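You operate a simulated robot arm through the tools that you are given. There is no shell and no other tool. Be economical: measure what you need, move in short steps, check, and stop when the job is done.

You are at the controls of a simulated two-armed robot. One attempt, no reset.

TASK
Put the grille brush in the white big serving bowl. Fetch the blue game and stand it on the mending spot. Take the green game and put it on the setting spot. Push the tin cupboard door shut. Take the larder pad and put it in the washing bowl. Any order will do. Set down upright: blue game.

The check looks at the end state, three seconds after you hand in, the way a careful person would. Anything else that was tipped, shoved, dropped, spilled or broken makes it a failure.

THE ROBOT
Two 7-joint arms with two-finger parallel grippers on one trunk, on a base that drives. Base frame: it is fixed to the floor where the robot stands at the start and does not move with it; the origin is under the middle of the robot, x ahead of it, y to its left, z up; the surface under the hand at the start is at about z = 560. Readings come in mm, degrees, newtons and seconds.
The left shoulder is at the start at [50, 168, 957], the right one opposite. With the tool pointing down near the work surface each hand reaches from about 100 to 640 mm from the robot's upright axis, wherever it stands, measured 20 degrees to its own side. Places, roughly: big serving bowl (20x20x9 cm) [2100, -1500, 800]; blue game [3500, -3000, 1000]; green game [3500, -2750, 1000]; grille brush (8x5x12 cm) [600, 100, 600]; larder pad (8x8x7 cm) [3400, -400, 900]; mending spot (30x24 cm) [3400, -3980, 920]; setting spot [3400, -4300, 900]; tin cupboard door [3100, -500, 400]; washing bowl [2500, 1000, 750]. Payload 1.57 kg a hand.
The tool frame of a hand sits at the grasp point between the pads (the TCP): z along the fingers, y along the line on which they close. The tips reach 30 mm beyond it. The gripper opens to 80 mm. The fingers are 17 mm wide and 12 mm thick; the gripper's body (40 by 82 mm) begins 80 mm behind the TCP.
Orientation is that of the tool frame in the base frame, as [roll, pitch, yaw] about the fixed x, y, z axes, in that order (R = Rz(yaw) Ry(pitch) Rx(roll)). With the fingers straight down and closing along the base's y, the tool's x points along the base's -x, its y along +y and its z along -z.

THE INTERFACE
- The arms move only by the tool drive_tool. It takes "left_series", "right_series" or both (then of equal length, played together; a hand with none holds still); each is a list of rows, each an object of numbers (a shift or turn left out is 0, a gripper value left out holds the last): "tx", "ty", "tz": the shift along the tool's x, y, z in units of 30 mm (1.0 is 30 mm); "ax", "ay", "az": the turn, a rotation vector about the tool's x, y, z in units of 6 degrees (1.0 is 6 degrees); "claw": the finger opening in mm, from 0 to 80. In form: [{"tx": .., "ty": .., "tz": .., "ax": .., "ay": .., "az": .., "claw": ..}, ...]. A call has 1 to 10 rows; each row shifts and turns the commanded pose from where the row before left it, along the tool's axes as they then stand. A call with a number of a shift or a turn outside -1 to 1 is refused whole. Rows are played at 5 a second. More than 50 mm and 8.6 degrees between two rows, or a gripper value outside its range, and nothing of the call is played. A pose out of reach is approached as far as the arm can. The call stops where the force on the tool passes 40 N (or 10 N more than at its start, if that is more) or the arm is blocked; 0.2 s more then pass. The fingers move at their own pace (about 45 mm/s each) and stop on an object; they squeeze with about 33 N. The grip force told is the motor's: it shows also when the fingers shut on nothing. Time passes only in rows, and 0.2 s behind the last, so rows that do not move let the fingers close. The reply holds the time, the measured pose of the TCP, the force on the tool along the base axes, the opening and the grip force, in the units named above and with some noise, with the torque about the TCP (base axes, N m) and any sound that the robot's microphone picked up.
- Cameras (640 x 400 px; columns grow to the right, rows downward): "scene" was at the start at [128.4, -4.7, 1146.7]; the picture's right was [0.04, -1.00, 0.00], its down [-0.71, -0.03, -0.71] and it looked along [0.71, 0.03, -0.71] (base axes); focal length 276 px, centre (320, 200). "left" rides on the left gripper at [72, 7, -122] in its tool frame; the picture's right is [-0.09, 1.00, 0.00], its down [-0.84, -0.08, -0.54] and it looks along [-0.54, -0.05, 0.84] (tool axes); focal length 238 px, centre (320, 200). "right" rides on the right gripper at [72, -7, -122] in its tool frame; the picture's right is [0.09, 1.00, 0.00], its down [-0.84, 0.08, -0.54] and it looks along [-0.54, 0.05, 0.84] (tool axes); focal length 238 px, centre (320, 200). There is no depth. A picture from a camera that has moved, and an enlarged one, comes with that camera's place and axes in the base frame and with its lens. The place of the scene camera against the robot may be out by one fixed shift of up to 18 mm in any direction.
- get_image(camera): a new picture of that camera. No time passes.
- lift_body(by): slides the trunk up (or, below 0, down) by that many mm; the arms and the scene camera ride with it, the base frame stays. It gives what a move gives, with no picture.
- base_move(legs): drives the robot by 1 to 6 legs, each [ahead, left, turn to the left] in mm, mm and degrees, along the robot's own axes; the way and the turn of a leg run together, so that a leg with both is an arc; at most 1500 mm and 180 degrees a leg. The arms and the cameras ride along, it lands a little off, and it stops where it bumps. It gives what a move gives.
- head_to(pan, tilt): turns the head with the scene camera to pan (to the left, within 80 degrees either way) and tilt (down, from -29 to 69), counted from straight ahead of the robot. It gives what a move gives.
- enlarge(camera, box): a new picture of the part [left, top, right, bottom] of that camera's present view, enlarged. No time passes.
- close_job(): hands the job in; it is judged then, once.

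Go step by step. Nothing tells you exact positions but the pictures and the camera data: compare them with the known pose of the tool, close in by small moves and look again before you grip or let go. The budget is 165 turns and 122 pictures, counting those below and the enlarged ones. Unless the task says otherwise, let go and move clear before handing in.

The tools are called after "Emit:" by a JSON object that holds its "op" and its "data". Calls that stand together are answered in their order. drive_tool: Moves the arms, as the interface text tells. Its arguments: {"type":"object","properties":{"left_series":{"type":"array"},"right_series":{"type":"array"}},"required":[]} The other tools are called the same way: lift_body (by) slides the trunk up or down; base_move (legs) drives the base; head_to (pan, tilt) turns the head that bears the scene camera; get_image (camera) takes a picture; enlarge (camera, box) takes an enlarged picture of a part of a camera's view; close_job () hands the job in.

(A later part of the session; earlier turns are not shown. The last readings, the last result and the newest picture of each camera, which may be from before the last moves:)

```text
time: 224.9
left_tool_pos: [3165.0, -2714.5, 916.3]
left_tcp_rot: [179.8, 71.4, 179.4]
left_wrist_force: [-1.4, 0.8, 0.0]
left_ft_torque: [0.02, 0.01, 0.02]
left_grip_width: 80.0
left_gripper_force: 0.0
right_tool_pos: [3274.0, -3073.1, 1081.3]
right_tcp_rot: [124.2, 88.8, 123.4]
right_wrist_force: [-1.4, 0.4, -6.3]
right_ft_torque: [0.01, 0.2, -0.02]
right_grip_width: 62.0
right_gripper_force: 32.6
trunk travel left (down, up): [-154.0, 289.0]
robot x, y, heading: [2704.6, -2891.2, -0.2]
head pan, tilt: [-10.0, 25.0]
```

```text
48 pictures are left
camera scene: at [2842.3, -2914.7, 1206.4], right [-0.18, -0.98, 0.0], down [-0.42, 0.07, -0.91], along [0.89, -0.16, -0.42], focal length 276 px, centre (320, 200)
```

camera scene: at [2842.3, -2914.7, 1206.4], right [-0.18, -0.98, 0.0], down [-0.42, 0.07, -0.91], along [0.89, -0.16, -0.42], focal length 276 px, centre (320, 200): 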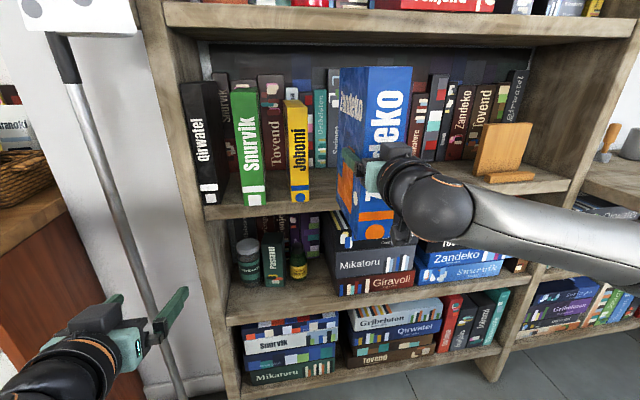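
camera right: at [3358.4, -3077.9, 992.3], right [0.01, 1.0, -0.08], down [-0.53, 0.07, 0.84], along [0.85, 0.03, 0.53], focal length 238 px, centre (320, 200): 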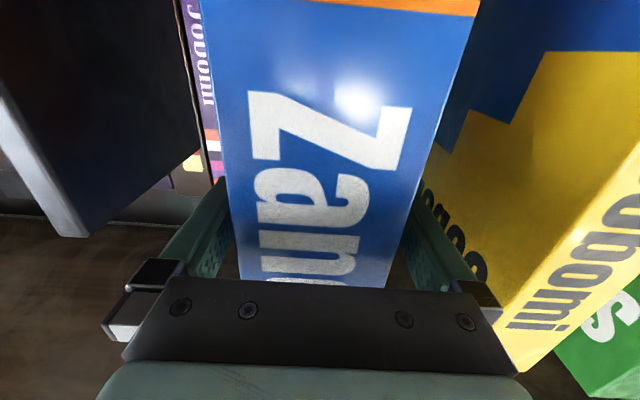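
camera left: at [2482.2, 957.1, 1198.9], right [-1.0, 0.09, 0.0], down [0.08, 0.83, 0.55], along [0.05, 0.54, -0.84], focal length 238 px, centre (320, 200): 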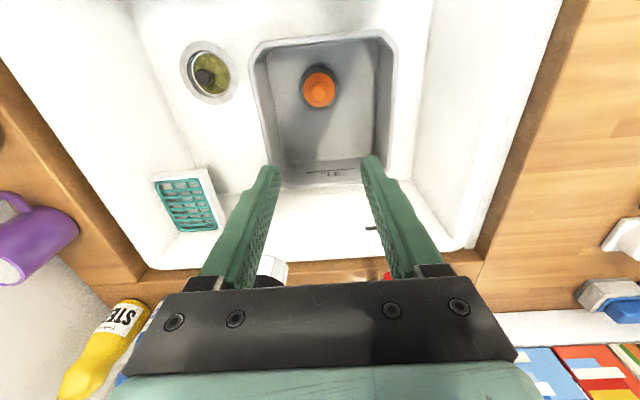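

Blue is fully clear of the shelf. I'll shift the base right by 155 mm and bring the left hand up in front of green, pointing straight forward.

Emit:
{"op": "drive_tool", "data": {"right_series": [{"tz": -0.5}, {}]}}

Emit:
{"op": "base_move", "data": {"legs": [[0, -155, 0]]}}

Emit:
{"op": "drive_tool", "data": {"left_series": [{"tz": 0.38, "tx": -0.95}, {"tz": 0.38, "tx": -0.95}, {"tz": 0.38, "tx": -0.95}, {"tz": 0.38, "tx": -0.95}, {"tz": 0.38, "tx": -0.95}, {"tz": 0.38, "tx": -0.95}, {"ay": -1}, {"ay": -1}, {"ay": -1}, {"ay": -0.1}]}}

Emit:
{"op": "get_image", "data": {"camera": "left"}}

```text
time: 225.5
left_tool_pos: [3164.3, -2714.5, 917.2]
left_tcp_rot: [179.8, 71.3, 179.4]
left_wrist_force: [0.0, 0.5, 0.1]
left_ft_torque: [0.0, -0.01, 0.02]
left_grip_width: 80.0
left_gripper_force: 0.0
right_tool_pos: [3260.5, -3072.6, 1081.6]
right_tcp_rot: [125.0, 88.8, 124.2]
right_wrist_force: [-0.3, -0.4, -7.0]
right_ft_torque: [0.02, 0.2, 0.0]
right_grip_width: 62.3
right_gripper_force: 32.4
trunk travel left (down, up): [-154.0, 289.0]
robot x, y, heading: [2701.2, -2889.8, 0.0]
head pan, tilt: [-10.0, 25.0]
```

```text
time: 227.5
left_tool_pos: [3165.0, -2869.4, 916.1]
left_tcp_rot: [179.8, 71.4, 179.3]
left_wrist_force: [-0.5, 0.3, 0.5]
left_ft_torque: [-0.04, -0.02, 0.0]
left_grip_width: 79.8
left_gripper_force: 0.1
right_tool_pos: [3261.4, -3226.3, 1082.3]
right_tcp_rot: [123.6, 88.8, 122.8]
right_wrist_force: [0.3, 0.0, -7.2]
right_ft_torque: [-0.04, 0.2, 0.0]
right_grip_width: 61.8
right_gripper_force: 33.0
trunk travel left (down, up): [-154.0, 289.0]
robot x, y, heading: [2706.5, -3048.9, -0.0]
head pan, tilt: [-10.0, 25.0]
```

```text
time: 229.7
left_tool_pos: [3282.2, -2887.4, 1056.0]
left_tcp_rot: [151.8, 89.0, 149.8]
left_wrist_force: [0.2, -0.6, -0.1]
left_ft_torque: [0.03, -0.01, 0.0]
left_grip_width: 80.0
left_gripper_force: 0.1
left hand out of reach, approached as far as the arm can: row 9, 10
right_tool_pos: [3259.8, -3226.0, 1081.9]
right_tcp_rot: [125.1, 88.8, 124.4]
right_wrist_force: [-0.5, 0.6, -6.9]
right_ft_torque: [0.02, 0.17, 0.01]
right_grip_width: 61.7
right_gripper_force: 32.8
trunk travel left (down, up): [-154.0, 289.0]
robot x, y, heading: [2703.5, -3046.6, 0.2]
head pan, tilt: [-10.0, 25.0]
```

```text
47 pictures are left
camera left: at [3160.0, -2876.4, 986.5], right [0.04, 0.99, 0.1], down [-0.53, -0.07, 0.84], along [0.85, -0.08, 0.53], focal length 238 px, centre (320, 200)
```

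left: 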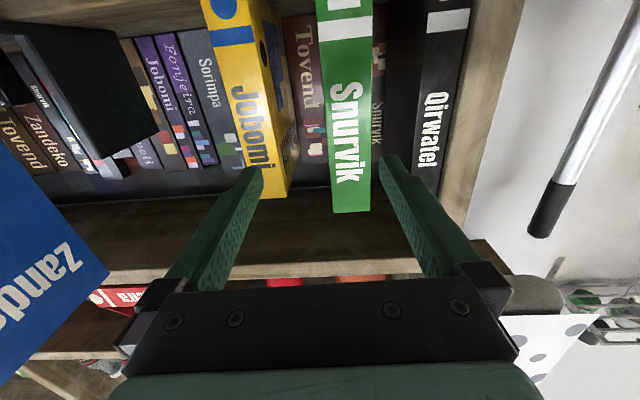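

Green reads y≈-2862. I'll extend to where the arm holds the pose and align.

Emit:
{"op": "drive_tool", "data": {"left_series": [{"tz": 0.6, "ty": 0.2}, {"tz": 0.6}, {"tz": 0.6}, {}]}}

Emit:
{"op": "get_image", "data": {"camera": "left"}}

```text
time: 230.7
left_tool_pos: [3339.1, -2864.3, 1056.1]
left_tcp_rot: [139.4, 89.9, 139.2]
left_wrist_force: [1.2, -0.4, 0.4]
left_ft_torque: [-0.02, 0.01, -0.02]
left_grip_width: 79.9
left_gripper_force: 0.0
right_tool_pos: [3260.5, -3225.8, 1080.9]
right_tcp_rot: [125.2, 88.8, 124.4]
right_wrist_force: [0.3, 1.5, -6.5]
right_ft_torque: [0.05, 0.21, -0.02]
right_grip_width: 61.9
right_gripper_force: 33.2
trunk travel left (down, up): [-154.0, 289.0]
robot x, y, heading: [2700.8, -3042.2, 0.1]
head pan, tilt: [-10.0, 25.0]
```

```text
46 pictures are left
camera left: at [3217.0, -2857.8, 985.2], right [0.01, 1.0, 0.09], down [-0.54, -0.07, 0.84], along [0.84, -0.06, 0.54], focal length 238 px, centre (320, 200)
```

left: 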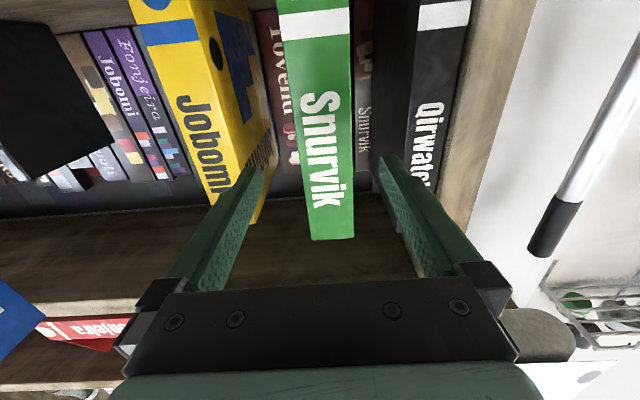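

Centre is y -2861, about 48 mm wide. I'll narrow the opening to 68 to clear yellow, correct 3 mm, and insert.

Emit:
{"op": "drive_tool", "data": {"left_series": [{"ty": 0.1, "claw": 68}, {"tz": 0.5}, {"tz": 0.5}, {"tz": 0.5}, {"tz": 0.5}, {"tz": 0.5}, {"tz": 0.5}, {"tz": 0.3}, {}]}}

Emit:
{"op": "get_image", "data": {"camera": "left"}}

```text
time: 232.7
left_tool_pos: [3438.0, -2859.9, 1060.1]
left_tcp_rot: [86.2, 89.9, 85.6]
left_wrist_force: [-0.9, 0.9, -0.6]
left_ft_torque: [0.0, 0.01, -0.01]
left_grip_width: 68.0
left_gripper_force: 0.0
left hand out of reach, approached as far as the arm can: row 2
right_tool_pos: [3260.6, -3226.0, 1082.0]
right_tcp_rot: [125.3, 88.8, 124.5]
right_wrist_force: [0.5, 0.1, -6.8]
right_ft_torque: [0.03, 0.2, 0.03]
right_grip_width: 61.8
right_gripper_force: 32.9
trunk travel left (down, up): [-154.0, 289.0]
robot x, y, heading: [2701.5, -3043.4, -0.1]
head pan, tilt: [-10.0, 25.0]
```

```text
45 pictures are left
camera left: at [3316.2, -2852.8, 987.6], right [0.01, 1.0, 0.09], down [-0.54, -0.07, 0.84], along [0.84, -0.06, 0.54], focal length 238 px, centre (320, 200)
```

left: 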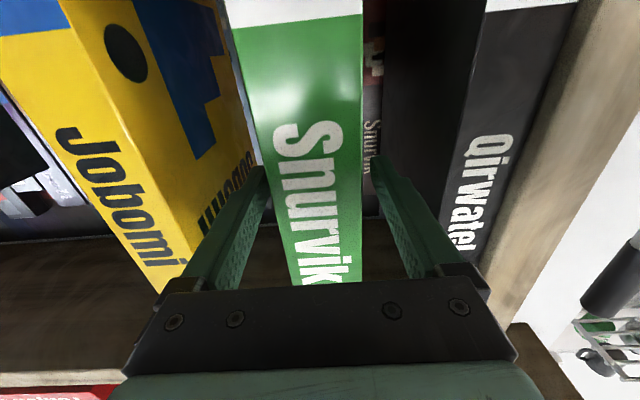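

Well centred. I'll go in the rest of the way and close.

Emit:
{"op": "drive_tool", "data": {"left_series": [{"tz": 0.5, "ty": -0.03}, {"tz": 0.5}, {"tz": 0.5}, {}, {"claw": 50}, {"claw": 35}, {"claw": 30}, {}, {}]}}

Emit:
{"op": "get_image", "data": {"camera": "left"}}

```text
time: 234.7
left_tool_pos: [3483.7, -2860.8, 1058.9]
left_tcp_rot: [119.7, 89.9, 119.3]
left_wrist_force: [1.1, -0.1, 0.2]
left_ft_torque: [-0.1, -0.06, 0.11]
left_grip_width: 49.8
left_gripper_force: 33.5
right_tool_pos: [3260.6, -3226.3, 1081.5]
right_tcp_rot: [125.7, 88.8, 125.2]
right_wrist_force: [0.1, -0.4, -6.0]
right_ft_torque: [0.0, 0.18, -0.02]
right_grip_width: 62.0
right_gripper_force: 32.8
trunk travel left (down, up): [-154.0, 289.0]
robot x, y, heading: [2704.5, -3045.7, -0.3]
head pan, tilt: [-10.0, 25.0]
```

```text
44 pictures are left
camera left: at [3361.0, -2854.1, 987.4], right [0.01, 1.0, 0.09], down [-0.54, -0.07, 0.84], along [0.84, -0.06, 0.54], focal length 238 px, centre (320, 200)
```

left: 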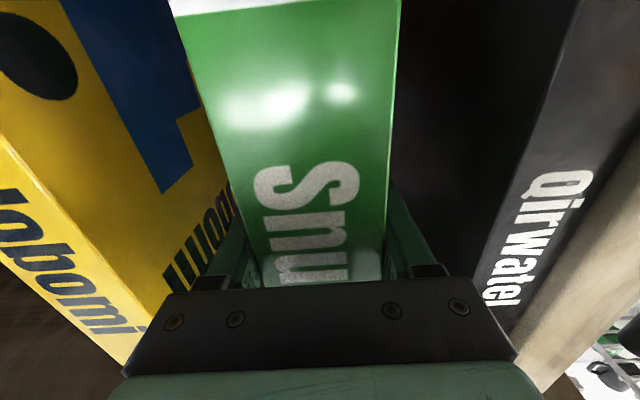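

Green is gripped at 50 mm. I'll lift it slightly and draw it out.

Emit:
{"op": "drive_tool", "data": {"left_series": [{"tx": -0.25}, {"tx": -0.3}, {}, {"tz": -0.5}, {"tz": -0.6}, {"tz": -0.7}, {"tz": -0.7}, {"tz": -0.7}, {"tz": -0.7}, {}]}}

Emit:
{"op": "drive_tool", "data": {"left_series": [{"tz": -0.6}, {"tz": -0.6}, {"tz": -0.6}, {"tz": -0.5}, {}]}}

Emit:
{"op": "get_image", "data": {"camera": "scene"}}

```text
time: 236.9
left_tool_pos: [3365.1, -2860.2, 1075.1]
left_tcp_rot: [139.6, 89.8, 139.1]
left_wrist_force: [-0.5, 0.2, -5.2]
left_ft_torque: [0.0, 0.2, -0.02]
left_grip_width: 49.7
left_gripper_force: 32.5
right_tool_pos: [3260.7, -3226.7, 1081.7]
right_tcp_rot: [127.4, 88.8, 126.6]
right_wrist_force: [0.1, 0.4, -6.3]
right_ft_torque: [-0.01, 0.22, -0.04]
right_grip_width: 62.0
right_gripper_force: 33.3
trunk travel left (down, up): [-154.0, 289.0]
robot x, y, heading: [2704.7, -3045.9, -0.5]
head pan, tilt: [-10.0, 25.0]
```

```text
time: 238.1
left_tool_pos: [3297.5, -2858.4, 1075.0]
left_tcp_rot: [138.2, 89.9, 137.6]
left_wrist_force: [1.0, 0.4, -6.4]
left_ft_torque: [0.0, 0.2, 0.01]
left_grip_width: 50.0
left_gripper_force: 32.8
right_tool_pos: [3260.6, -3226.1, 1082.2]
right_tcp_rot: [127.1, 88.9, 126.4]
right_wrist_force: [1.0, -0.2, -6.3]
right_ft_torque: [-0.02, 0.18, -0.04]
right_grip_width: 61.8
right_gripper_force: 33.5
trunk travel left (down, up): [-154.0, 289.0]
robot x, y, heading: [2704.0, -3045.8, -0.2]
head pan, tilt: [-10.0, 25.0]
```

```text
43 pictures are left
camera scene: at [2843.0, -3069.3, 1206.3], right [-0.18, -0.98, 0.0], down [-0.42, 0.07, -0.91], along [0.89, -0.16, -0.42], focal length 276 px, centre (320, 200)
```

scene: 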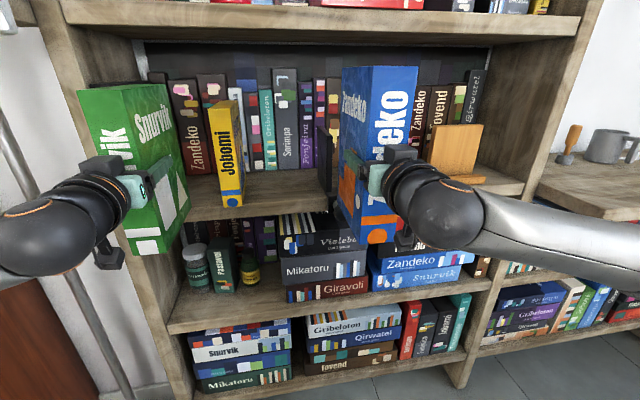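

Both games are held and clear of the shelf. I'll raise the trunk and look right towards the spots.

Emit:
{"op": "lift_body", "data": {"by": 100}}

Emit:
{"op": "head_to", "data": {"pan": -50, "tilt": 25}}

Emit:
{"op": "get_image", "data": {"camera": "scene"}}

```text
time: 239.4
left_tool_pos: [3297.1, -2858.2, 1175.0]
left_tcp_rot: [151.3, 89.8, 151.0]
left_wrist_force: [0.9, 0.6, -6.7]
left_ft_torque: [0.0, 0.18, 0.04]
left_grip_width: 49.9
left_gripper_force: 33.1
right_tool_pos: [3262.5, -3226.7, 1181.6]
right_tcp_rot: [128.5, 88.8, 127.6]
right_wrist_force: [-0.3, 0.3, -7.0]
right_ft_torque: [-0.01, 0.22, 0.01]
right_grip_width: 61.7
right_gripper_force: 33.2
trunk travel left (down, up): [-254.0, 189.0]
robot x, y, heading: [2702.9, -3045.2, -0.0]
head pan, tilt: [-10.0, 25.0]
```

```text
time: 240.5
left_tool_pos: [3296.8, -2859.3, 1174.7]
left_tcp_rot: [144.8, 89.9, 144.4]
left_wrist_force: [-0.3, 0.3, -5.8]
left_ft_torque: [0.0, 0.17, 0.04]
left_grip_width: 49.9
left_gripper_force: 33.3
right_tool_pos: [3260.7, -3225.7, 1182.3]
right_tcp_rot: [127.0, 88.8, 126.2]
right_wrist_force: [-0.1, 1.0, -6.6]
right_ft_torque: [-0.03, 0.16, -0.02]
right_grip_width: 62.0
right_gripper_force: 32.9
trunk travel left (down, up): [-254.0, 189.0]
robot x, y, heading: [2704.7, -3047.7, -0.0]
head pan, tilt: [-50.0, 25.0]
```

```text
42 pictures are left
camera scene: at [2811.5, -3123.8, 1306.3], right [-0.77, -0.64, 0.0], down [-0.27, 0.32, -0.91], along [0.58, -0.7, -0.42], focal length 276 px, centre (320, 200)
```

scene: 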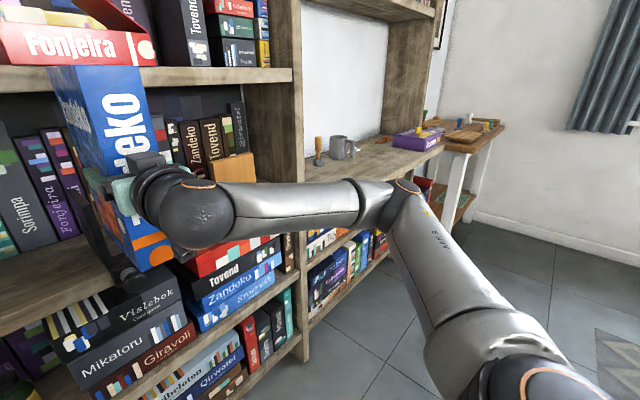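

The right half of the bookcase has an open surface, with a white side table beyond it. I'll drive right and look again.

Emit:
{"op": "base_move", "data": {"legs": [[0, -700, 0]]}}

Emit:
{"op": "head_to", "data": {"pan": -30, "tilt": 30}}

Emit:
{"op": "get_image", "data": {"camera": "scene"}}

```text
time: 246.0
left_tool_pos: [3299.0, -3487.1, 1171.8]
left_tcp_rot: [170.0, 89.3, 169.7]
left_wrist_force: [0.3, 0.8, -6.5]
left_ft_torque: [0.0, 0.18, -0.01]
left_grip_width: 50.0
left_gripper_force: 32.7
right_tool_pos: [3261.6, -3855.7, 1177.0]
right_tcp_rot: [148.5, 88.5, 147.8]
right_wrist_force: [0.0, 0.9, -6.8]
right_ft_torque: [-0.01, 0.22, 0.0]
right_grip_width: 62.0
right_gripper_force: 32.9
trunk travel left (down, up): [-254.0, 189.0]
robot x, y, heading: [2704.6, -3674.2, -0.1]
head pan, tilt: [-50.0, 25.0]
stopped in leg 1: the robot was blocked; the commanded pose is now the measured one
```

```text
time: 246.8
left_tool_pos: [3297.7, -3487.6, 1174.1]
left_tcp_rot: [167.0, 89.7, 166.6]
left_wrist_force: [-0.3, 0.1, -6.4]
left_ft_torque: [-0.02, 0.18, 0.04]
left_grip_width: 49.8
left_gripper_force: 33.2
right_tool_pos: [3262.0, -3854.9, 1180.2]
right_tcp_rot: [136.9, 88.7, 136.1]
right_wrist_force: [0.0, -0.3, -6.5]
right_ft_torque: [0.0, 0.2, -0.01]
right_grip_width: 62.0
right_gripper_force: 33.1
trunk travel left (down, up): [-254.0, 189.0]
robot x, y, heading: [2702.0, -3676.8, -0.2]
head pan, tilt: [-30.0, 30.0]
```

```text
41 pictures are left
camera scene: at [2830.6, -3728.1, 1298.3], right [-0.5, -0.86, 0.0], down [-0.43, 0.25, -0.87], along [0.75, -0.44, -0.5], focal length 276 px, centre (320, 200)
```

scene: 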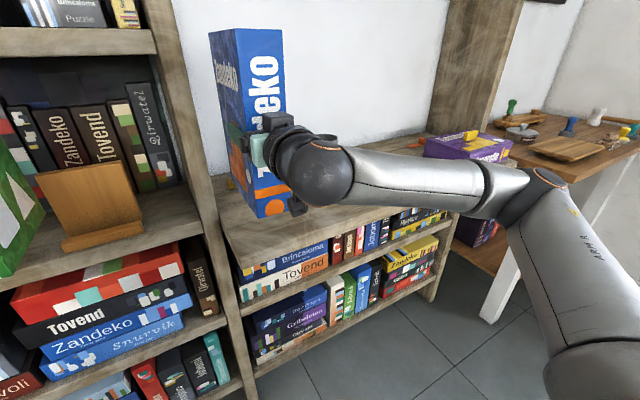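

Something blocked me on the right. I'll look that way.

Emit:
{"op": "head_to", "data": {"pan": -80, "tilt": 50}}

Emit:
{"op": "get_image", "data": {"camera": "scene"}}

```text
time: 248.0
left_tool_pos: [3298.2, -3488.6, 1173.0]
left_tcp_rot: [165.6, 89.6, 165.1]
left_wrist_force: [-0.1, 0.1, -6.2]
left_ft_torque: [0.01, 0.18, 0.01]
left_grip_width: 50.1
left_gripper_force: 32.8
right_tool_pos: [3261.2, -3855.2, 1178.9]
right_tcp_rot: [136.7, 88.7, 135.9]
right_wrist_force: [-0.3, -0.4, -7.0]
right_ft_torque: [0.03, 0.2, 0.03]
right_grip_width: 61.8
right_gripper_force: 33.3
trunk travel left (down, up): [-254.0, 189.0]
robot x, y, heading: [2704.5, -3676.3, -0.1]
head pan, tilt: [-80.0, 50.0]
```

```text
40 pictures are left
camera scene: at [2765.7, -3758.6, 1268.9], right [-0.99, -0.17, 0.0], down [-0.13, 0.75, -0.64], along [0.11, -0.63, -0.77], focal length 276 px, centre (320, 200)
```

scene: 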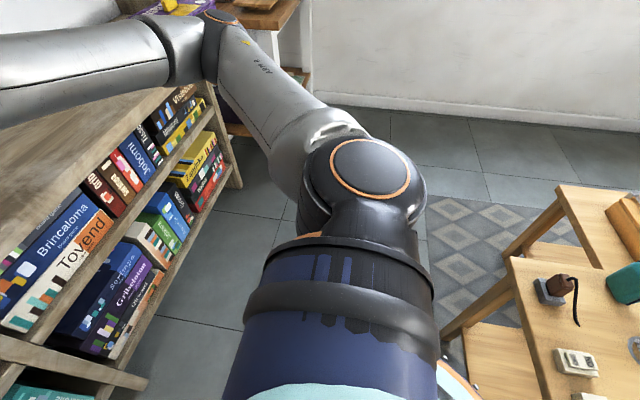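

A low table on my right rear stops the base. From here the right arm can still reach the mending spot itself, so I'll move blue right by 125 mm at height and look at the surface.

Emit:
{"op": "drive_tool", "data": {"right_series": [{"tz": 0.6, "ty": -0.7}, {"tz": 0.6, "ty": -0.7}, {"tz": 0.6, "ty": -0.7}, {"tz": 0.5, "ty": -0.7}, {"tz": 0.5, "ty": -0.7}, {"ty": -0.7}, {}]}}

Emit:
{"op": "head_to", "data": {"pan": -20, "tilt": 30}}

Emit:
{"op": "get_image", "data": {"camera": "scene"}}

```text
time: 249.6
left_tool_pos: [3298.6, -3487.7, 1174.1]
left_tcp_rot: [166.2, 89.6, 165.9]
left_wrist_force: [-0.3, 0.6, -6.4]
left_ft_torque: [0.03, 0.17, -0.02]
left_grip_width: 50.0
left_gripper_force: 33.4
right_tool_pos: [3343.0, -3982.9, 1177.2]
right_tcp_rot: [136.4, 88.7, 135.7]
right_wrist_force: [0.2, -0.4, -6.8]
right_ft_torque: [-0.02, 0.2, -0.02]
right_grip_width: 61.6
right_gripper_force: 33.3
trunk travel left (down, up): [-254.0, 189.0]
robot x, y, heading: [2706.9, -3673.6, -0.2]
head pan, tilt: [-80.0, 50.0]
```

```text
time: 250.9
left_tool_pos: [3295.9, -3487.9, 1173.4]
left_tcp_rot: [164.9, 89.7, 164.6]
left_wrist_force: [0.2, -0.3, -6.0]
left_ft_torque: [-0.02, 0.18, -0.03]
left_grip_width: 49.9
left_gripper_force: 32.8
right_tool_pos: [3343.5, -3982.7, 1176.6]
right_tcp_rot: [136.1, 88.7, 135.5]
right_wrist_force: [0.0, 0.3, -6.7]
right_ft_torque: [0.01, 0.22, 0.04]
right_grip_width: 62.3
right_gripper_force: 33.1
trunk travel left (down, up): [-254.0, 189.0]
robot x, y, heading: [2704.3, -3672.7, -0.0]
head pan, tilt: [-20.0, 30.0]
```

```text
39 pictures are left
camera scene: at [2837.4, -3714.1, 1298.3], right [-0.34, -0.94, 0.0], down [-0.47, 0.17, -0.87], along [0.81, -0.3, -0.5], focal length 276 px, centre (320, 200)
```

scene: 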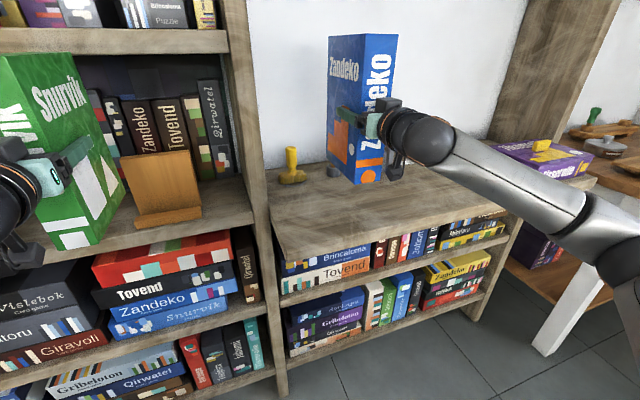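

I need the niche surface's height more reliably, so I'll raise the trunk to get a vertical baseline and look again.

Emit:
{"op": "lift_body", "data": {"by": 170}}

Emit:
{"op": "head_to", "data": {"pan": -20, "tilt": 45}}

Emit:
{"op": "get_image", "data": {"camera": "scene"}}

```text
time: 252.8
left_tool_pos: [3298.5, -3488.5, 1343.1]
left_tcp_rot: [165.5, 89.8, 165.1]
left_wrist_force: [0.5, -0.6, -6.5]
left_ft_torque: [-0.01, 0.2, 0.0]
left_grip_width: 49.9
left_gripper_force: 32.6
right_tool_pos: [3343.5, -3982.6, 1345.7]
right_tcp_rot: [136.9, 88.8, 136.1]
right_wrist_force: [-0.6, -0.3, -6.8]
right_ft_torque: [0.0, 0.21, -0.01]
right_grip_width: 61.8
right_gripper_force: 32.4
trunk travel left (down, up): [-424.0, 19.0]
robot x, y, heading: [2702.2, -3678.2, -0.0]
head pan, tilt: [-20.0, 30.0]
```

```text
time: 253.6
left_tool_pos: [3298.1, -3488.5, 1343.2]
left_tcp_rot: [164.3, 89.6, 163.8]
left_wrist_force: [0.1, -0.1, -6.8]
left_ft_torque: [0.0, 0.18, 0.02]
left_grip_width: 50.0
left_gripper_force: 32.8
right_tool_pos: [3344.3, -3983.4, 1346.1]
right_tcp_rot: [136.1, 88.7, 135.5]
right_wrist_force: [-0.2, 0.7, -7.3]
right_ft_torque: [-0.01, 0.16, 0.01]
right_grip_width: 61.9
right_gripper_force: 32.7
trunk travel left (down, up): [-424.0, 19.0]
robot x, y, heading: [2702.8, -3676.7, -0.0]
head pan, tilt: [-20.0, 45.0]
```

```text
38 pictures are left
camera scene: at [2829.1, -3710.9, 1445.8], right [-0.34, -0.94, 0.0], down [-0.66, 0.24, -0.71], along [0.66, -0.24, -0.71], focal length 276 px, centre (320, 200)
```

scene: 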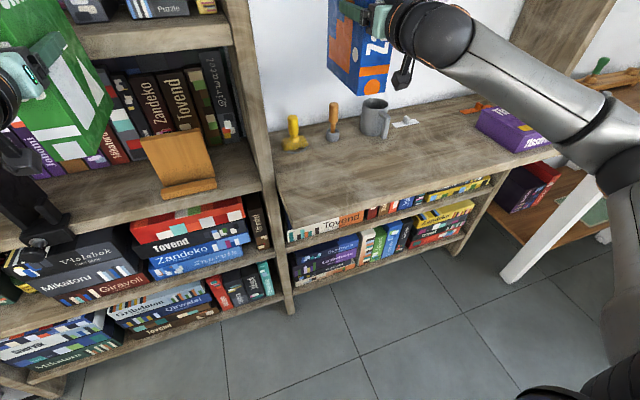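

Emit:
{"op": "enlarge", "data": {"camera": "scene", "box": [240, 60, 560, 260]}}

Emit:
{"op": "lift_body", "data": {"by": -170}}

Emit:
{"op": "enlarge", "data": {"camera": "scene", "box": [240, 60, 560, 260]}}

```text
2.00 times, centred on (400, 160) of scene
camera zoom: at [2829.1, -3710.9, 1445.8], right [-0.34, -0.94, 0.0], down [-0.66, 0.24, -0.71], along [0.66, -0.24, -0.71], focal length 553 px, centre (160, 280)
```

zoom: 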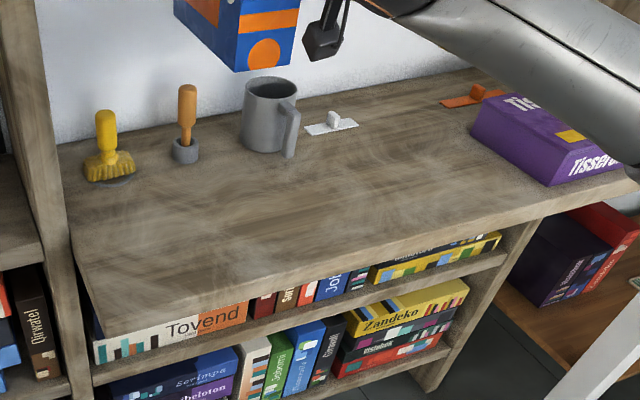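

```text
time: 255.5
left_tool_pos: [3297.2, -3488.4, 1174.4]
left_tcp_rot: [163.3, 89.8, 163.0]
left_wrist_force: [-0.4, 0.2, -6.8]
left_ft_torque: [-0.04, 0.16, 0.04]
left_grip_width: 49.8
left_gripper_force: 33.0
right_tool_pos: [3343.5, -3982.6, 1176.6]
right_tcp_rot: [135.4, 88.6, 134.8]
right_wrist_force: [-0.7, 0.6, -5.6]
right_ft_torque: [0.0, 0.18, -0.05]
right_grip_width: 62.1
right_gripper_force: 32.7
trunk travel left (down, up): [-254.0, 189.0]
robot x, y, heading: [2701.7, -3676.3, -0.4]
head pan, tilt: [-20.0, 45.0]
```

```text
2.00 times, centred on (400, 160) of scene
camera zoom: at [2828.7, -3710.8, 1275.8], right [-0.34, -0.94, 0.0], down [-0.66, 0.24, -0.71], along [0.66, -0.24, -0.71], focal length 553 px, centre (160, 280)
```

zoom: 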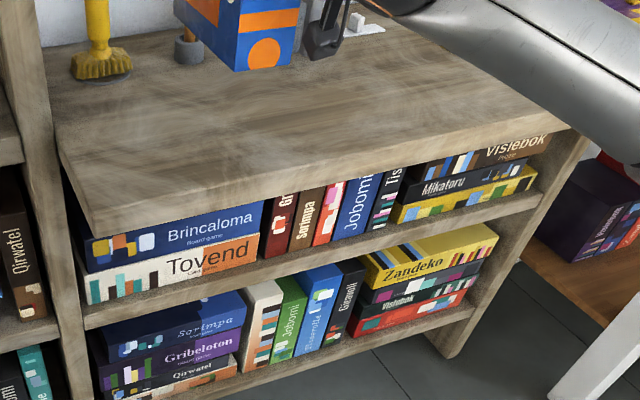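

The niche surface is at roughly z 900, free in its front part where the spots should be. I'll zoom in for any markings.

Emit:
{"op": "enlarge", "data": {"camera": "scene", "box": [260, 70, 420, 190]}}

Emit:
{"op": "enlarge", "data": {"camera": "scene", "box": [400, 60, 560, 180]}}

```text
3.33 times, centred on (340, 130) of scene
camera zoom: at [2828.7, -3710.8, 1275.8], right [-0.34, -0.94, 0.0], down [-0.66, 0.24, -0.71], along [0.66, -0.24, -0.71], focal length 921 px, centre (253, 433)
```

zoom: 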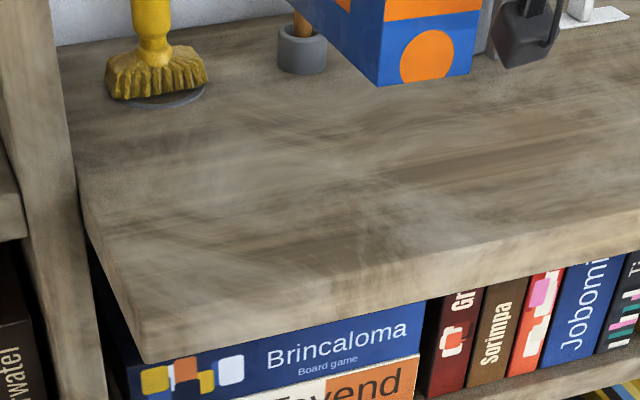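

```text
3.33 times, centred on (480, 120) of scene
camera zoom: at [2828.7, -3710.8, 1275.8], right [-0.34, -0.94, 0.0], down [-0.66, 0.24, -0.71], along [0.66, -0.24, -0.71], focal length 921 px, centre (-213, 467)
```

zoom: 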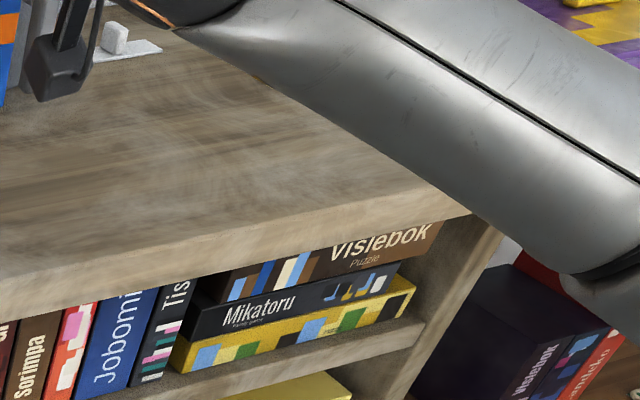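

There are no markings visible, and the surface is at about z 920, matching the stated place. I'll bring blue to [3391, -3981] and lower it with the trunk.

Emit:
{"op": "drive_tool", "data": {"right_series": [{"tz": 0.6}, {"tz": 0.6}, {"tz": 0.4}, {}]}}

Emit:
{"op": "lift_body", "data": {"by": -90}}

Emit:
{"op": "get_image", "data": {"camera": "scene"}}

```text
time: 256.5
left_tool_pos: [3298.3, -3488.3, 1173.7]
left_tcp_rot: [164.4, 89.7, 164.0]
left_wrist_force: [-0.4, -0.7, -6.6]
left_ft_torque: [0.02, 0.16, -0.01]
left_grip_width: 50.0
left_gripper_force: 32.9
right_tool_pos: [3392.4, -3983.5, 1175.3]
right_tcp_rot: [135.7, 88.8, 135.1]
right_wrist_force: [-0.1, 0.6, -6.7]
right_ft_torque: [0.0, 0.24, 0.01]
right_grip_width: 61.7
right_gripper_force: 32.6
trunk travel left (down, up): [-254.0, 189.0]
robot x, y, heading: [2705.2, -3670.8, -0.1]
head pan, tilt: [-20.0, 45.0]
```

```text
time: 257.8
left_tool_pos: [3297.0, -3487.8, 1084.8]
left_tcp_rot: [163.5, 89.7, 163.0]
left_wrist_force: [0.5, 0.4, -6.3]
left_ft_torque: [-0.02, 0.16, 0.04]
left_grip_width: 50.1
left_gripper_force: 32.7
right_tool_pos: [3390.6, -3983.2, 1085.4]
right_tcp_rot: [135.4, 88.7, 134.7]
right_wrist_force: [-0.2, -0.3, -6.9]
right_ft_torque: [0.01, 0.2, 0.01]
right_grip_width: 62.2
right_gripper_force: 33.0
trunk travel left (down, up): [-164.0, 279.0]
robot x, y, heading: [2702.8, -3673.0, -0.1]
head pan, tilt: [-20.0, 45.0]
```

```text
33 pictures are left
camera scene: at [2828.6, -3710.8, 1185.8], right [-0.34, -0.94, 0.0], down [-0.66, 0.24, -0.71], along [0.66, -0.24, -0.71], focal length 276 px, centre (320, 200)
```

scene: 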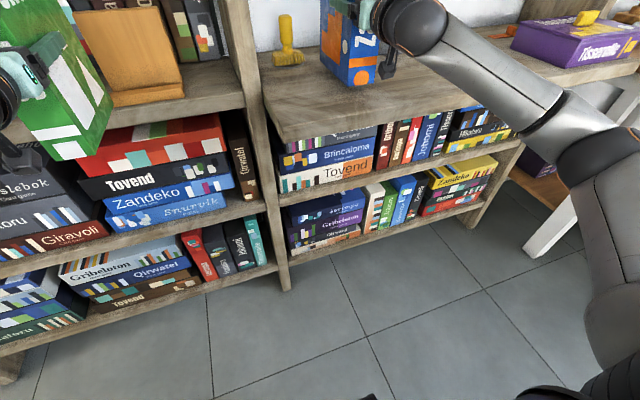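

Blue's bottom should be at about z 955. I'll lower in small steps until it touches.

Emit:
{"op": "lift_body", "data": {"by": -25}}

Emit:
{"op": "lift_body", "data": {"by": -10}}

Emit:
{"op": "enlarge", "data": {"camera": "scene", "box": [260, 10, 420, 130]}}

```text
time: 258.5
left_tool_pos: [3298.3, -3487.7, 1061.0]
left_tcp_rot: [165.9, 89.9, 165.6]
left_wrist_force: [-0.4, -0.4, -5.9]
left_ft_torque: [0.04, 0.19, 0.01]
left_grip_width: 49.7
left_gripper_force: 33.2
right_tool_pos: [3389.2, -3983.3, 1065.2]
right_tcp_rot: [120.4, 89.1, 119.8]
right_wrist_force: [3.9, -0.9, 2.8]
right_ft_torque: [-0.37, -1.29, -0.01]
right_grip_width: 61.9
right_gripper_force: 33.0
trunk travel left (down, up): [-139.0, 304.0]
robot x, y, heading: [2704.2, -3672.6, -0.3]
head pan, tilt: [-20.0, 45.0]
```

```text
time: 259.1
left_tool_pos: [3296.0, -3486.4, 1049.5]
left_tcp_rot: [-155.6, 89.9, -156.0]
left_wrist_force: [0.6, -0.5, -6.5]
left_ft_torque: [0.0, 0.16, 0.01]
left_grip_width: 49.8
left_gripper_force: 33.2
right_tool_pos: [3387.5, -3981.7, 1063.5]
right_tcp_rot: [66.8, 88.9, 66.4]
right_wrist_force: [12.4, -0.8, 34.3]
right_ft_torque: [-0.71, 0.64, 0.28]
right_grip_width: 61.9
right_gripper_force: 32.7
trunk travel left (down, up): [-129.0, 314.0]
robot x, y, heading: [2706.4, -3673.4, -0.0]
head pan, tilt: [-20.0, 45.0]
```

```text
3.33 times, centred on (340, 70) of scene
camera zoom: at [2826.4, -3709.0, 1151.6], right [-0.34, -0.94, 0.0], down [-0.66, 0.24, -0.71], along [0.66, -0.24, -0.71], focal length 921 px, centre (253, 633)
```

zoom: 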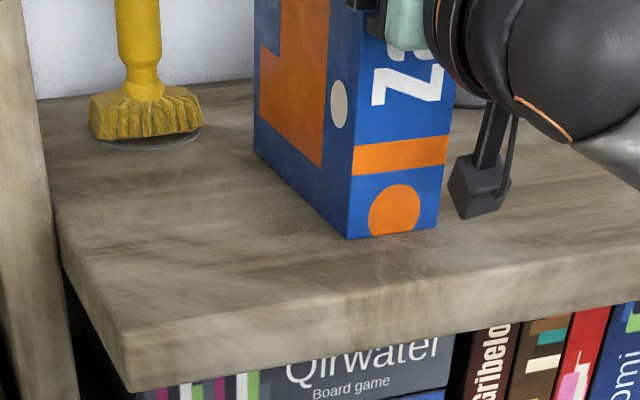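

It's in contact: blue stands on the surface. I'll relieve the press, open, and withdraw straight back.

Emit:
{"op": "lift_body", "data": {"by": 11}}

Emit:
{"op": "drive_tool", "data": {"right_series": [{"claw": 66}, {"claw": 72}, {"claw": 80}, {}, {}]}}

Emit:
{"op": "enlarge", "data": {"camera": "scene", "box": [260, 0, 420, 120]}}

```text
time: 259.6
left_tool_pos: [3295.9, -3487.5, 1060.7]
left_tcp_rot: [178.1, 89.9, 177.8]
left_wrist_force: [0.3, 0.8, -7.1]
left_ft_torque: [0.01, 0.19, 0.02]
left_grip_width: 50.2
left_gripper_force: 32.9
right_tool_pos: [3389.1, -3982.1, 1063.5]
right_tcp_rot: [134.4, 88.8, 133.7]
right_wrist_force: [-3.1, 1.5, 10.7]
right_ft_torque: [-0.31, 0.24, 0.4]
right_grip_width: 62.1
right_gripper_force: 33.1
trunk travel left (down, up): [-140.0, 303.0]
robot x, y, heading: [2704.1, -3673.4, -0.3]
head pan, tilt: [-20.0, 45.0]
```

```text
time: 260.9
left_tool_pos: [3297.3, -3488.1, 1060.7]
left_tcp_rot: [166.3, 89.8, 165.9]
left_wrist_force: [-0.1, -0.1, -6.2]
left_ft_torque: [0.0, 0.16, 0.01]
left_grip_width: 49.9
left_gripper_force: 33.1
right_tool_pos: [3390.7, -3983.7, 1063.4]
right_tcp_rot: [134.3, 88.8, 133.7]
right_wrist_force: [0.2, -0.1, -0.1]
right_ft_torque: [0.03, 0.0, -0.01]
right_grip_width: 79.9
right_gripper_force: 0.1
trunk travel left (down, up): [-140.0, 303.0]
robot x, y, heading: [2706.2, -3675.8, -0.1]
head pan, tilt: [-20.0, 45.0]
```

```text
3.33 times, centred on (340, 60) of scene
camera zoom: at [2828.0, -3710.5, 1161.8], right [-0.34, -0.94, 0.0], down [-0.66, 0.24, -0.71], along [0.66, -0.24, -0.71], focal length 921 px, centre (253, 667)
```

zoom: 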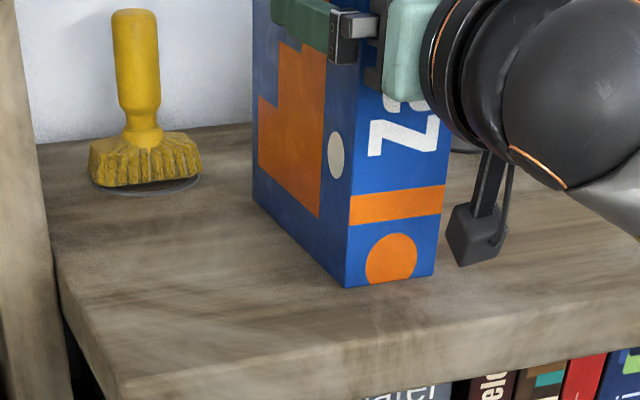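

Blue stands upright. I'll withdraw the right hand straight back.

Emit:
{"op": "drive_tool", "data": {"right_series": [{"tz": -0.5}, {"tz": -0.7}, {"tz": -0.7}, {"tz": -0.7}, {"tz": -0.7}, {"tz": -0.7}, {}]}}

Emit:
{"op": "get_image", "data": {"camera": "scene"}}

```text
time: 262.4
left_tool_pos: [3296.6, -3488.0, 1061.3]
left_tcp_rot: [166.1, 89.8, 165.7]
left_wrist_force: [-0.3, -0.1, -6.4]
left_ft_torque: [0.0, 0.16, -0.02]
left_grip_width: 50.0
left_gripper_force: 33.0
right_tool_pos: [3270.0, -3982.3, 1064.6]
right_tcp_rot: [134.0, 88.9, 133.3]
right_wrist_force: [0.3, 0.2, 0.4]
right_ft_torque: [0.03, 0.01, 0.0]
right_grip_width: 79.7
right_gripper_force: 0.0
trunk travel left (down, up): [-140.0, 303.0]
robot x, y, heading: [2703.1, -3673.2, -0.1]
head pan, tilt: [-20.0, 45.0]
```

```text
30 pictures are left
camera scene: at [2828.0, -3710.6, 1161.8], right [-0.34, -0.94, 0.0], down [-0.66, 0.24, -0.71], along [0.66, -0.24, -0.71], focal length 276 px, centre (320, 200)
```

scene: 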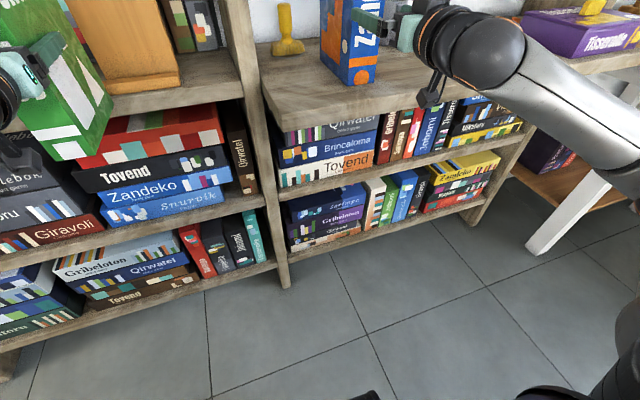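

The right hand is clear of blue. To carry green round safely, I'll draw the left hand in by tilting it and raise the trunk so everything clears blue's top.

Emit:
{"op": "lift_body", "data": {"by": 270}}

Emit:
{"op": "drive_tool", "data": {"left_series": [{"tz": -0.6, "ay": 1}, {"tz": -0.6, "ay": 1}, {"tz": -0.6, "ay": 1}, {"tz": -0.6, "ay": 1}, {"tz": -0.6, "ay": 1}, {"tz": -0.6, "ay": 1}, {"tz": -0.4, "ay": 1}, {}]}}

Emit:
{"op": "get_image", "data": {"camera": "scene"}}

```text
time: 265.2
left_tool_pos: [3297.2, -3487.1, 1329.8]
left_tcp_rot: [167.1, 89.8, 166.8]
left_wrist_force: [0.5, -0.5, -6.4]
left_ft_torque: [0.0, 0.2, 0.0]
left_grip_width: 50.1
left_gripper_force: 32.5
right_tool_pos: [3269.1, -3981.8, 1334.5]
right_tcp_rot: [134.8, 88.8, 134.0]
right_wrist_force: [-0.3, 0.1, 0.1]
right_ft_torque: [-0.02, -0.01, 0.02]
right_grip_width: 80.1
right_gripper_force: 0.0
trunk travel left (down, up): [-410.0, 33.0]
robot x, y, heading: [2703.1, -3673.5, -0.2]
head pan, tilt: [-20.0, 45.0]
```

```text
time: 267.0
left_tool_pos: [3185.1, -3486.5, 1364.8]
left_tcp_rot: [-180.0, 47.7, 179.6]
left_wrist_force: [0.2, -0.2, -6.9]
left_ft_torque: [0.01, 0.07, 0.01]
left_grip_width: 49.9
left_gripper_force: 33.3
right_tool_pos: [3269.0, -3980.8, 1335.0]
right_tcp_rot: [134.6, 88.8, 133.9]
right_wrist_force: [0.4, -0.3, 0.2]
right_ft_torque: [0.01, 0.01, -0.02]
right_grip_width: 79.8
right_gripper_force: 0.1
trunk travel left (down, up): [-410.0, 33.0]
robot x, y, heading: [2704.6, -3676.8, -0.1]
head pan, tilt: [-20.0, 45.0]
```

```text
29 pictures are left
camera scene: at [2828.1, -3710.3, 1431.8], right [-0.34, -0.94, 0.0], down [-0.66, 0.24, -0.71], along [0.66, -0.24, -0.71], focal length 276 px, centre (320, 200)
```

scene: 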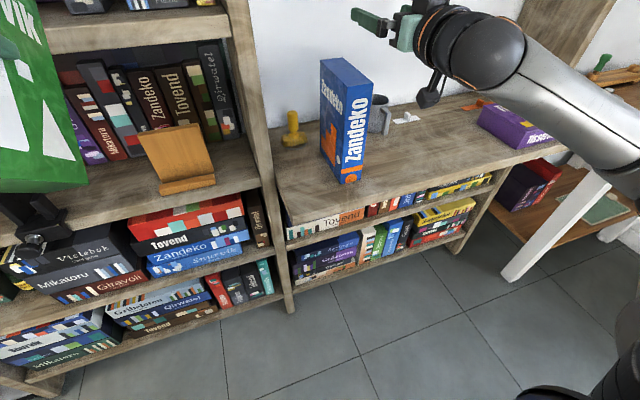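

Blue stands exactly where expected, on a surface at z 935. I'll ease left, then turn right to face along the bookcase.

Emit:
{"op": "base_move", "data": {"legs": [[0, 80, 0], [0, 0, -45], [0, 0, -45]]}}

```text
time: 272.5
left_tool_pos: [2892.9, -4075.1, 1365.4]
left_tcp_rot: [180.0, 47.8, 89.8]
left_wrist_force: [-0.3, 0.0, -6.8]
left_ft_torque: [0.11, 0.01, -0.05]
left_grip_width: 49.7
left_gripper_force: 33.2
right_tool_pos: [2399.5, -4161.1, 1334.7]
right_tcp_rot: [134.0, 88.8, 43.5]
right_wrist_force: [-0.8, -0.2, -0.1]
right_ft_torque: [-0.01, 0.01, -0.02]
right_grip_width: 80.0
right_gripper_force: 0.1
trunk travel left (down, up): [-410.0, 33.0]
robot x, y, heading: [2702.4, -3593.1, -89.8]
head pan, tilt: [-20.0, 45.0]
```

The turn went fine. I'll look down the corridor before driving on.

Emit:
{"op": "head_to", "data": {"pan": 0, "tilt": 45}}

Emit:
{"op": "get_image", "data": {"camera": "scene"}}

```text
time: 273.3
left_tool_pos: [2893.9, -4073.5, 1364.7]
left_tcp_rot: [179.9, 47.7, 89.8]
left_wrist_force: [-0.6, -0.1, -6.7]
left_ft_torque: [0.13, 0.01, 0.04]
left_grip_width: 50.0
left_gripper_force: 33.4
right_tool_pos: [2399.9, -4160.3, 1334.9]
right_tcp_rot: [134.3, 88.8, 43.7]
right_wrist_force: [-0.1, -0.3, 0.0]
right_ft_torque: [0.02, 0.03, -0.01]
right_grip_width: 80.0
right_gripper_force: 0.1
trunk travel left (down, up): [-410.0, 33.0]
robot x, y, heading: [2706.2, -3595.6, -90.0]
head pan, tilt: [0.0, 45.0]
```

```text
28 pictures are left
camera scene: at [2711.7, -3724.0, 1431.8], right [-1.0, 0.0, 0.0], down [0.0, 0.71, -0.71], along [0.0, -0.71, -0.71], focal length 276 px, centre (320, 200)
```

scene: 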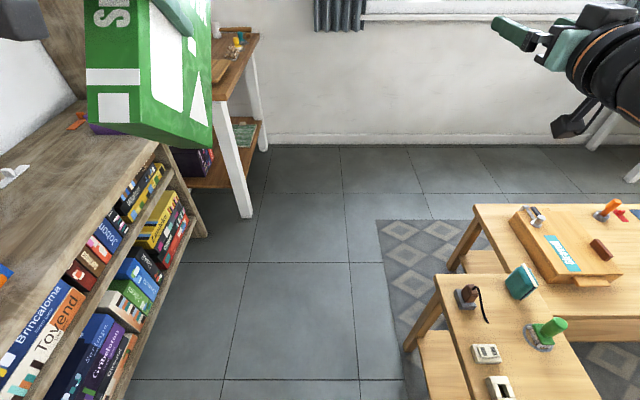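

The way ahead is open: the low table is at x<2310 and the white table at x>3190. I'll shift toward the bookcase, drive ahead, then turn back to face it.

Emit:
{"op": "base_move", "data": {"legs": [[0, 140, 0], [890, 0, 0], [0, 0, 45], [0, 0, 45]]}}

Emit:
{"op": "head_to", "data": {"pan": 10, "tilt": 40}}

Emit:
{"op": "get_image", "data": {"camera": "scene"}}

```text
time: 283.9
left_tool_pos: [3327.1, -4294.7, 1363.1]
left_tcp_rot: [179.8, 47.4, -179.8]
left_wrist_force: [0.7, -0.2, -6.5]
left_ft_torque: [-0.01, 0.09, 0.03]
left_grip_width: 50.8
left_gripper_force: 32.9
right_tool_pos: [3419.6, -4800.5, 1335.0]
right_tcp_rot: [142.1, 88.9, 140.1]
right_wrist_force: [-4.1, -5.3, -1.2]
right_ft_torque: [0.01, 0.12, -0.26]
right_grip_width: 80.0
right_gripper_force: 0.1
trunk travel left (down, up): [-410.0, 33.0]
robot x, y, heading: [2852.5, -4488.6, 0.4]
head pan, tilt: [0.0, 45.0]
stopped in leg 4: the force on the tool passed its limit at 42 N (the readings are from after the stop); the commanded pose is now the measured one
```

```text
time: 284.6
left_tool_pos: [3325.3, -4295.7, 1365.2]
left_tcp_rot: [179.7, 47.7, -179.8]
left_wrist_force: [-0.6, 0.7, -6.4]
left_ft_torque: [-0.01, 0.09, -0.04]
left_grip_width: 50.9
left_gripper_force: 33.2
right_tool_pos: [3419.7, -4800.3, 1336.1]
right_tcp_rot: [137.1, 88.9, 135.4]
right_wrist_force: [-4.0, -8.5, -2.2]
right_ft_torque: [0.0, 0.08, -0.3]
right_grip_width: 80.3
right_gripper_force: 0.0
trunk travel left (down, up): [-410.0, 33.0]
robot x, y, heading: [2850.9, -4489.2, 0.7]
head pan, tilt: [10.0, 40.0]
```

```text
27 pictures are left
camera scene: at [2979.9, -4481.9, 1439.2], right [0.19, -0.98, 0.0], down [-0.63, -0.12, -0.77], along [0.75, 0.14, -0.64], focal length 276 px, centre (320, 200)
```

scene: 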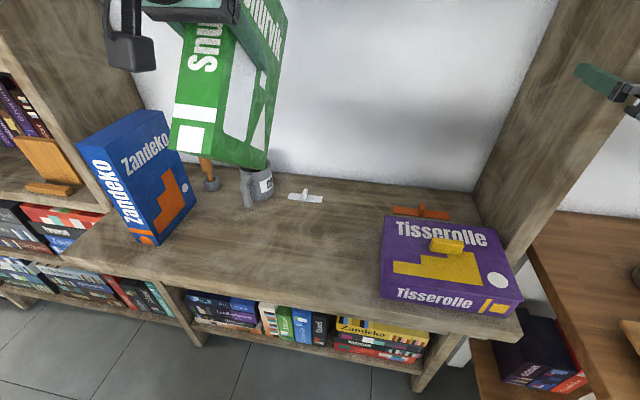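

The right fingers brushed the fixed end panel. I'll free that hand, then check the area at [3400, -4300] before placing.

Emit:
{"op": "drive_tool", "data": {"right_series": [{"ty": -0.4}, {"ty": -0.6, "tz": -0.4}, {"tz": -1}, {"tz": -1}, {"tz": -1}, {}]}}

Emit:
{"op": "base_move", "data": {"legs": [[-60, 0, -0.6]]}}

Emit:
{"op": "enlarge", "data": {"camera": "scene", "box": [160, 100, 480, 320]}}

```text
time: 286.0
left_tool_pos: [3327.8, -4294.4, 1364.8]
left_tcp_rot: [179.8, 47.6, -179.6]
left_wrist_force: [-0.3, -0.2, -6.1]
left_ft_torque: [-0.01, 0.14, -0.02]
left_grip_width: 50.7
left_gripper_force: 33.2
right_tool_pos: [3317.5, -4825.3, 1336.1]
right_tcp_rot: [142.0, 88.9, 140.6]
right_wrist_force: [0.4, -0.6, -0.2]
right_ft_torque: [-0.02, 0.01, -0.02]
right_grip_width: 80.2
right_gripper_force: 0.1
trunk travel left (down, up): [-410.0, 33.0]
robot x, y, heading: [2849.5, -4490.5, 0.8]
head pan, tilt: [10.0, 40.0]
```

```text
time: 287.0
left_tool_pos: [3268.9, -4300.4, 1364.6]
left_tcp_rot: [179.8, 47.8, 179.8]
left_wrist_force: [-0.9, 0.3, -6.0]
left_ft_torque: [0.01, 0.08, 0.0]
left_grip_width: 50.8
left_gripper_force: 33.0
right_tool_pos: [3253.8, -4831.8, 1337.1]
right_tcp_rot: [138.6, 88.9, 136.2]
right_wrist_force: [-0.3, -0.1, 0.0]
right_ft_torque: [0.05, 0.0, 0.01]
right_grip_width: 80.0
right_gripper_force: 0.0
trunk travel left (down, up): [-410.0, 33.0]
robot x, y, heading: [2789.6, -4489.8, 0.1]
head pan, tilt: [10.0, 40.0]
```

```text
1.82 times, centred on (320, 210) of scene
camera zoom: at [2920.2, -4481.7, 1439.2], right [0.18, -0.98, 0.0], down [-0.63, -0.11, -0.77], along [0.75, 0.13, -0.64], focal length 503 px, centre (320, 182)
```

zoom: 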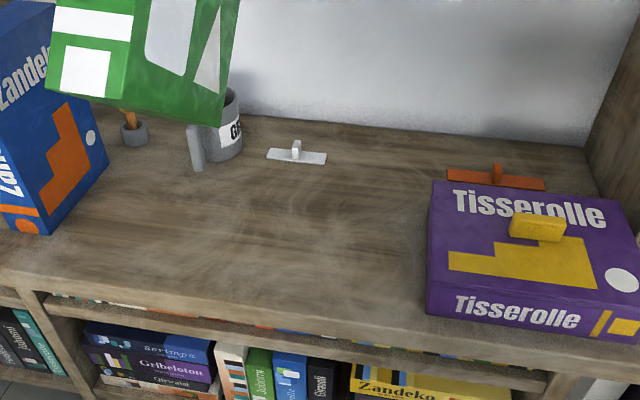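

The open area between blue and the purple game includes the setting spot. I'll extend the left hand over it and level green upright again.

Emit:
{"op": "drive_tool", "data": {"left_series": [{"tz": 0.76, "tx": -0.69}, {"tz": 0.76, "tx": -0.69}, {"tz": 0.76, "tx": -0.69}, {"tz": 0.76, "tx": -0.69}, {"ay": -1}, {"ay": -1}, {"ay": -1}, {"ay": -1}, {"ay": -1}, {"ay": -1}]}}

Emit:
{"op": "drive_tool", "data": {"left_series": [{"ay": -0.95}, {}]}}

Emit:
{"op": "get_image", "data": {"camera": "scene"}}

```text
time: 289.2
left_tool_pos: [3393.5, -4300.0, 1362.4]
left_tcp_rot: [179.8, 83.7, 179.6]
left_wrist_force: [-0.1, 0.3, -6.1]
left_ft_torque: [0.02, 0.2, -0.02]
left_grip_width: 50.6
left_gripper_force: 33.0
right_tool_pos: [3254.5, -4830.5, 1337.2]
right_tcp_rot: [141.5, 88.9, 139.3]
right_wrist_force: [1.0, 0.1, -0.2]
right_ft_torque: [-0.01, 0.03, -0.03]
right_grip_width: 80.1
right_gripper_force: 0.1
trunk travel left (down, up): [-410.0, 33.0]
robot x, y, heading: [2791.1, -4489.3, 0.0]
head pan, tilt: [10.0, 40.0]
```

```text
time: 289.8
left_tool_pos: [3393.6, -4300.5, 1364.1]
left_tcp_rot: [173.0, 89.3, 172.9]
left_wrist_force: [0.8, -0.9, -7.0]
left_ft_torque: [0.02, 0.19, 0.0]
left_grip_width: 50.5
left_gripper_force: 33.5
right_tool_pos: [3253.4, -4831.2, 1337.0]
right_tcp_rot: [140.3, 88.8, 138.1]
right_wrist_force: [-0.1, 0.4, -0.3]
right_ft_torque: [-0.02, 0.04, -0.01]
right_grip_width: 80.0
right_gripper_force: 0.0
trunk travel left (down, up): [-410.0, 33.0]
robot x, y, heading: [2792.4, -4488.2, -0.2]
head pan, tilt: [10.0, 40.0]
```

```text
25 pictures are left
camera scene: at [2921.5, -4481.9, 1439.1], right [0.18, -0.98, 0.0], down [-0.63, -0.11, -0.77], along [0.75, 0.13, -0.64], focal length 276 px, centre (320, 200)
```

scene: 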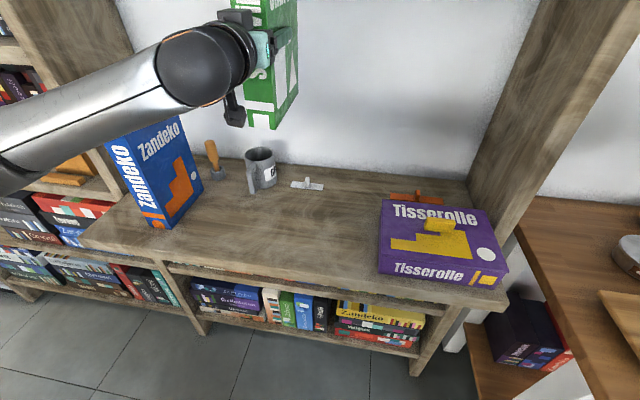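

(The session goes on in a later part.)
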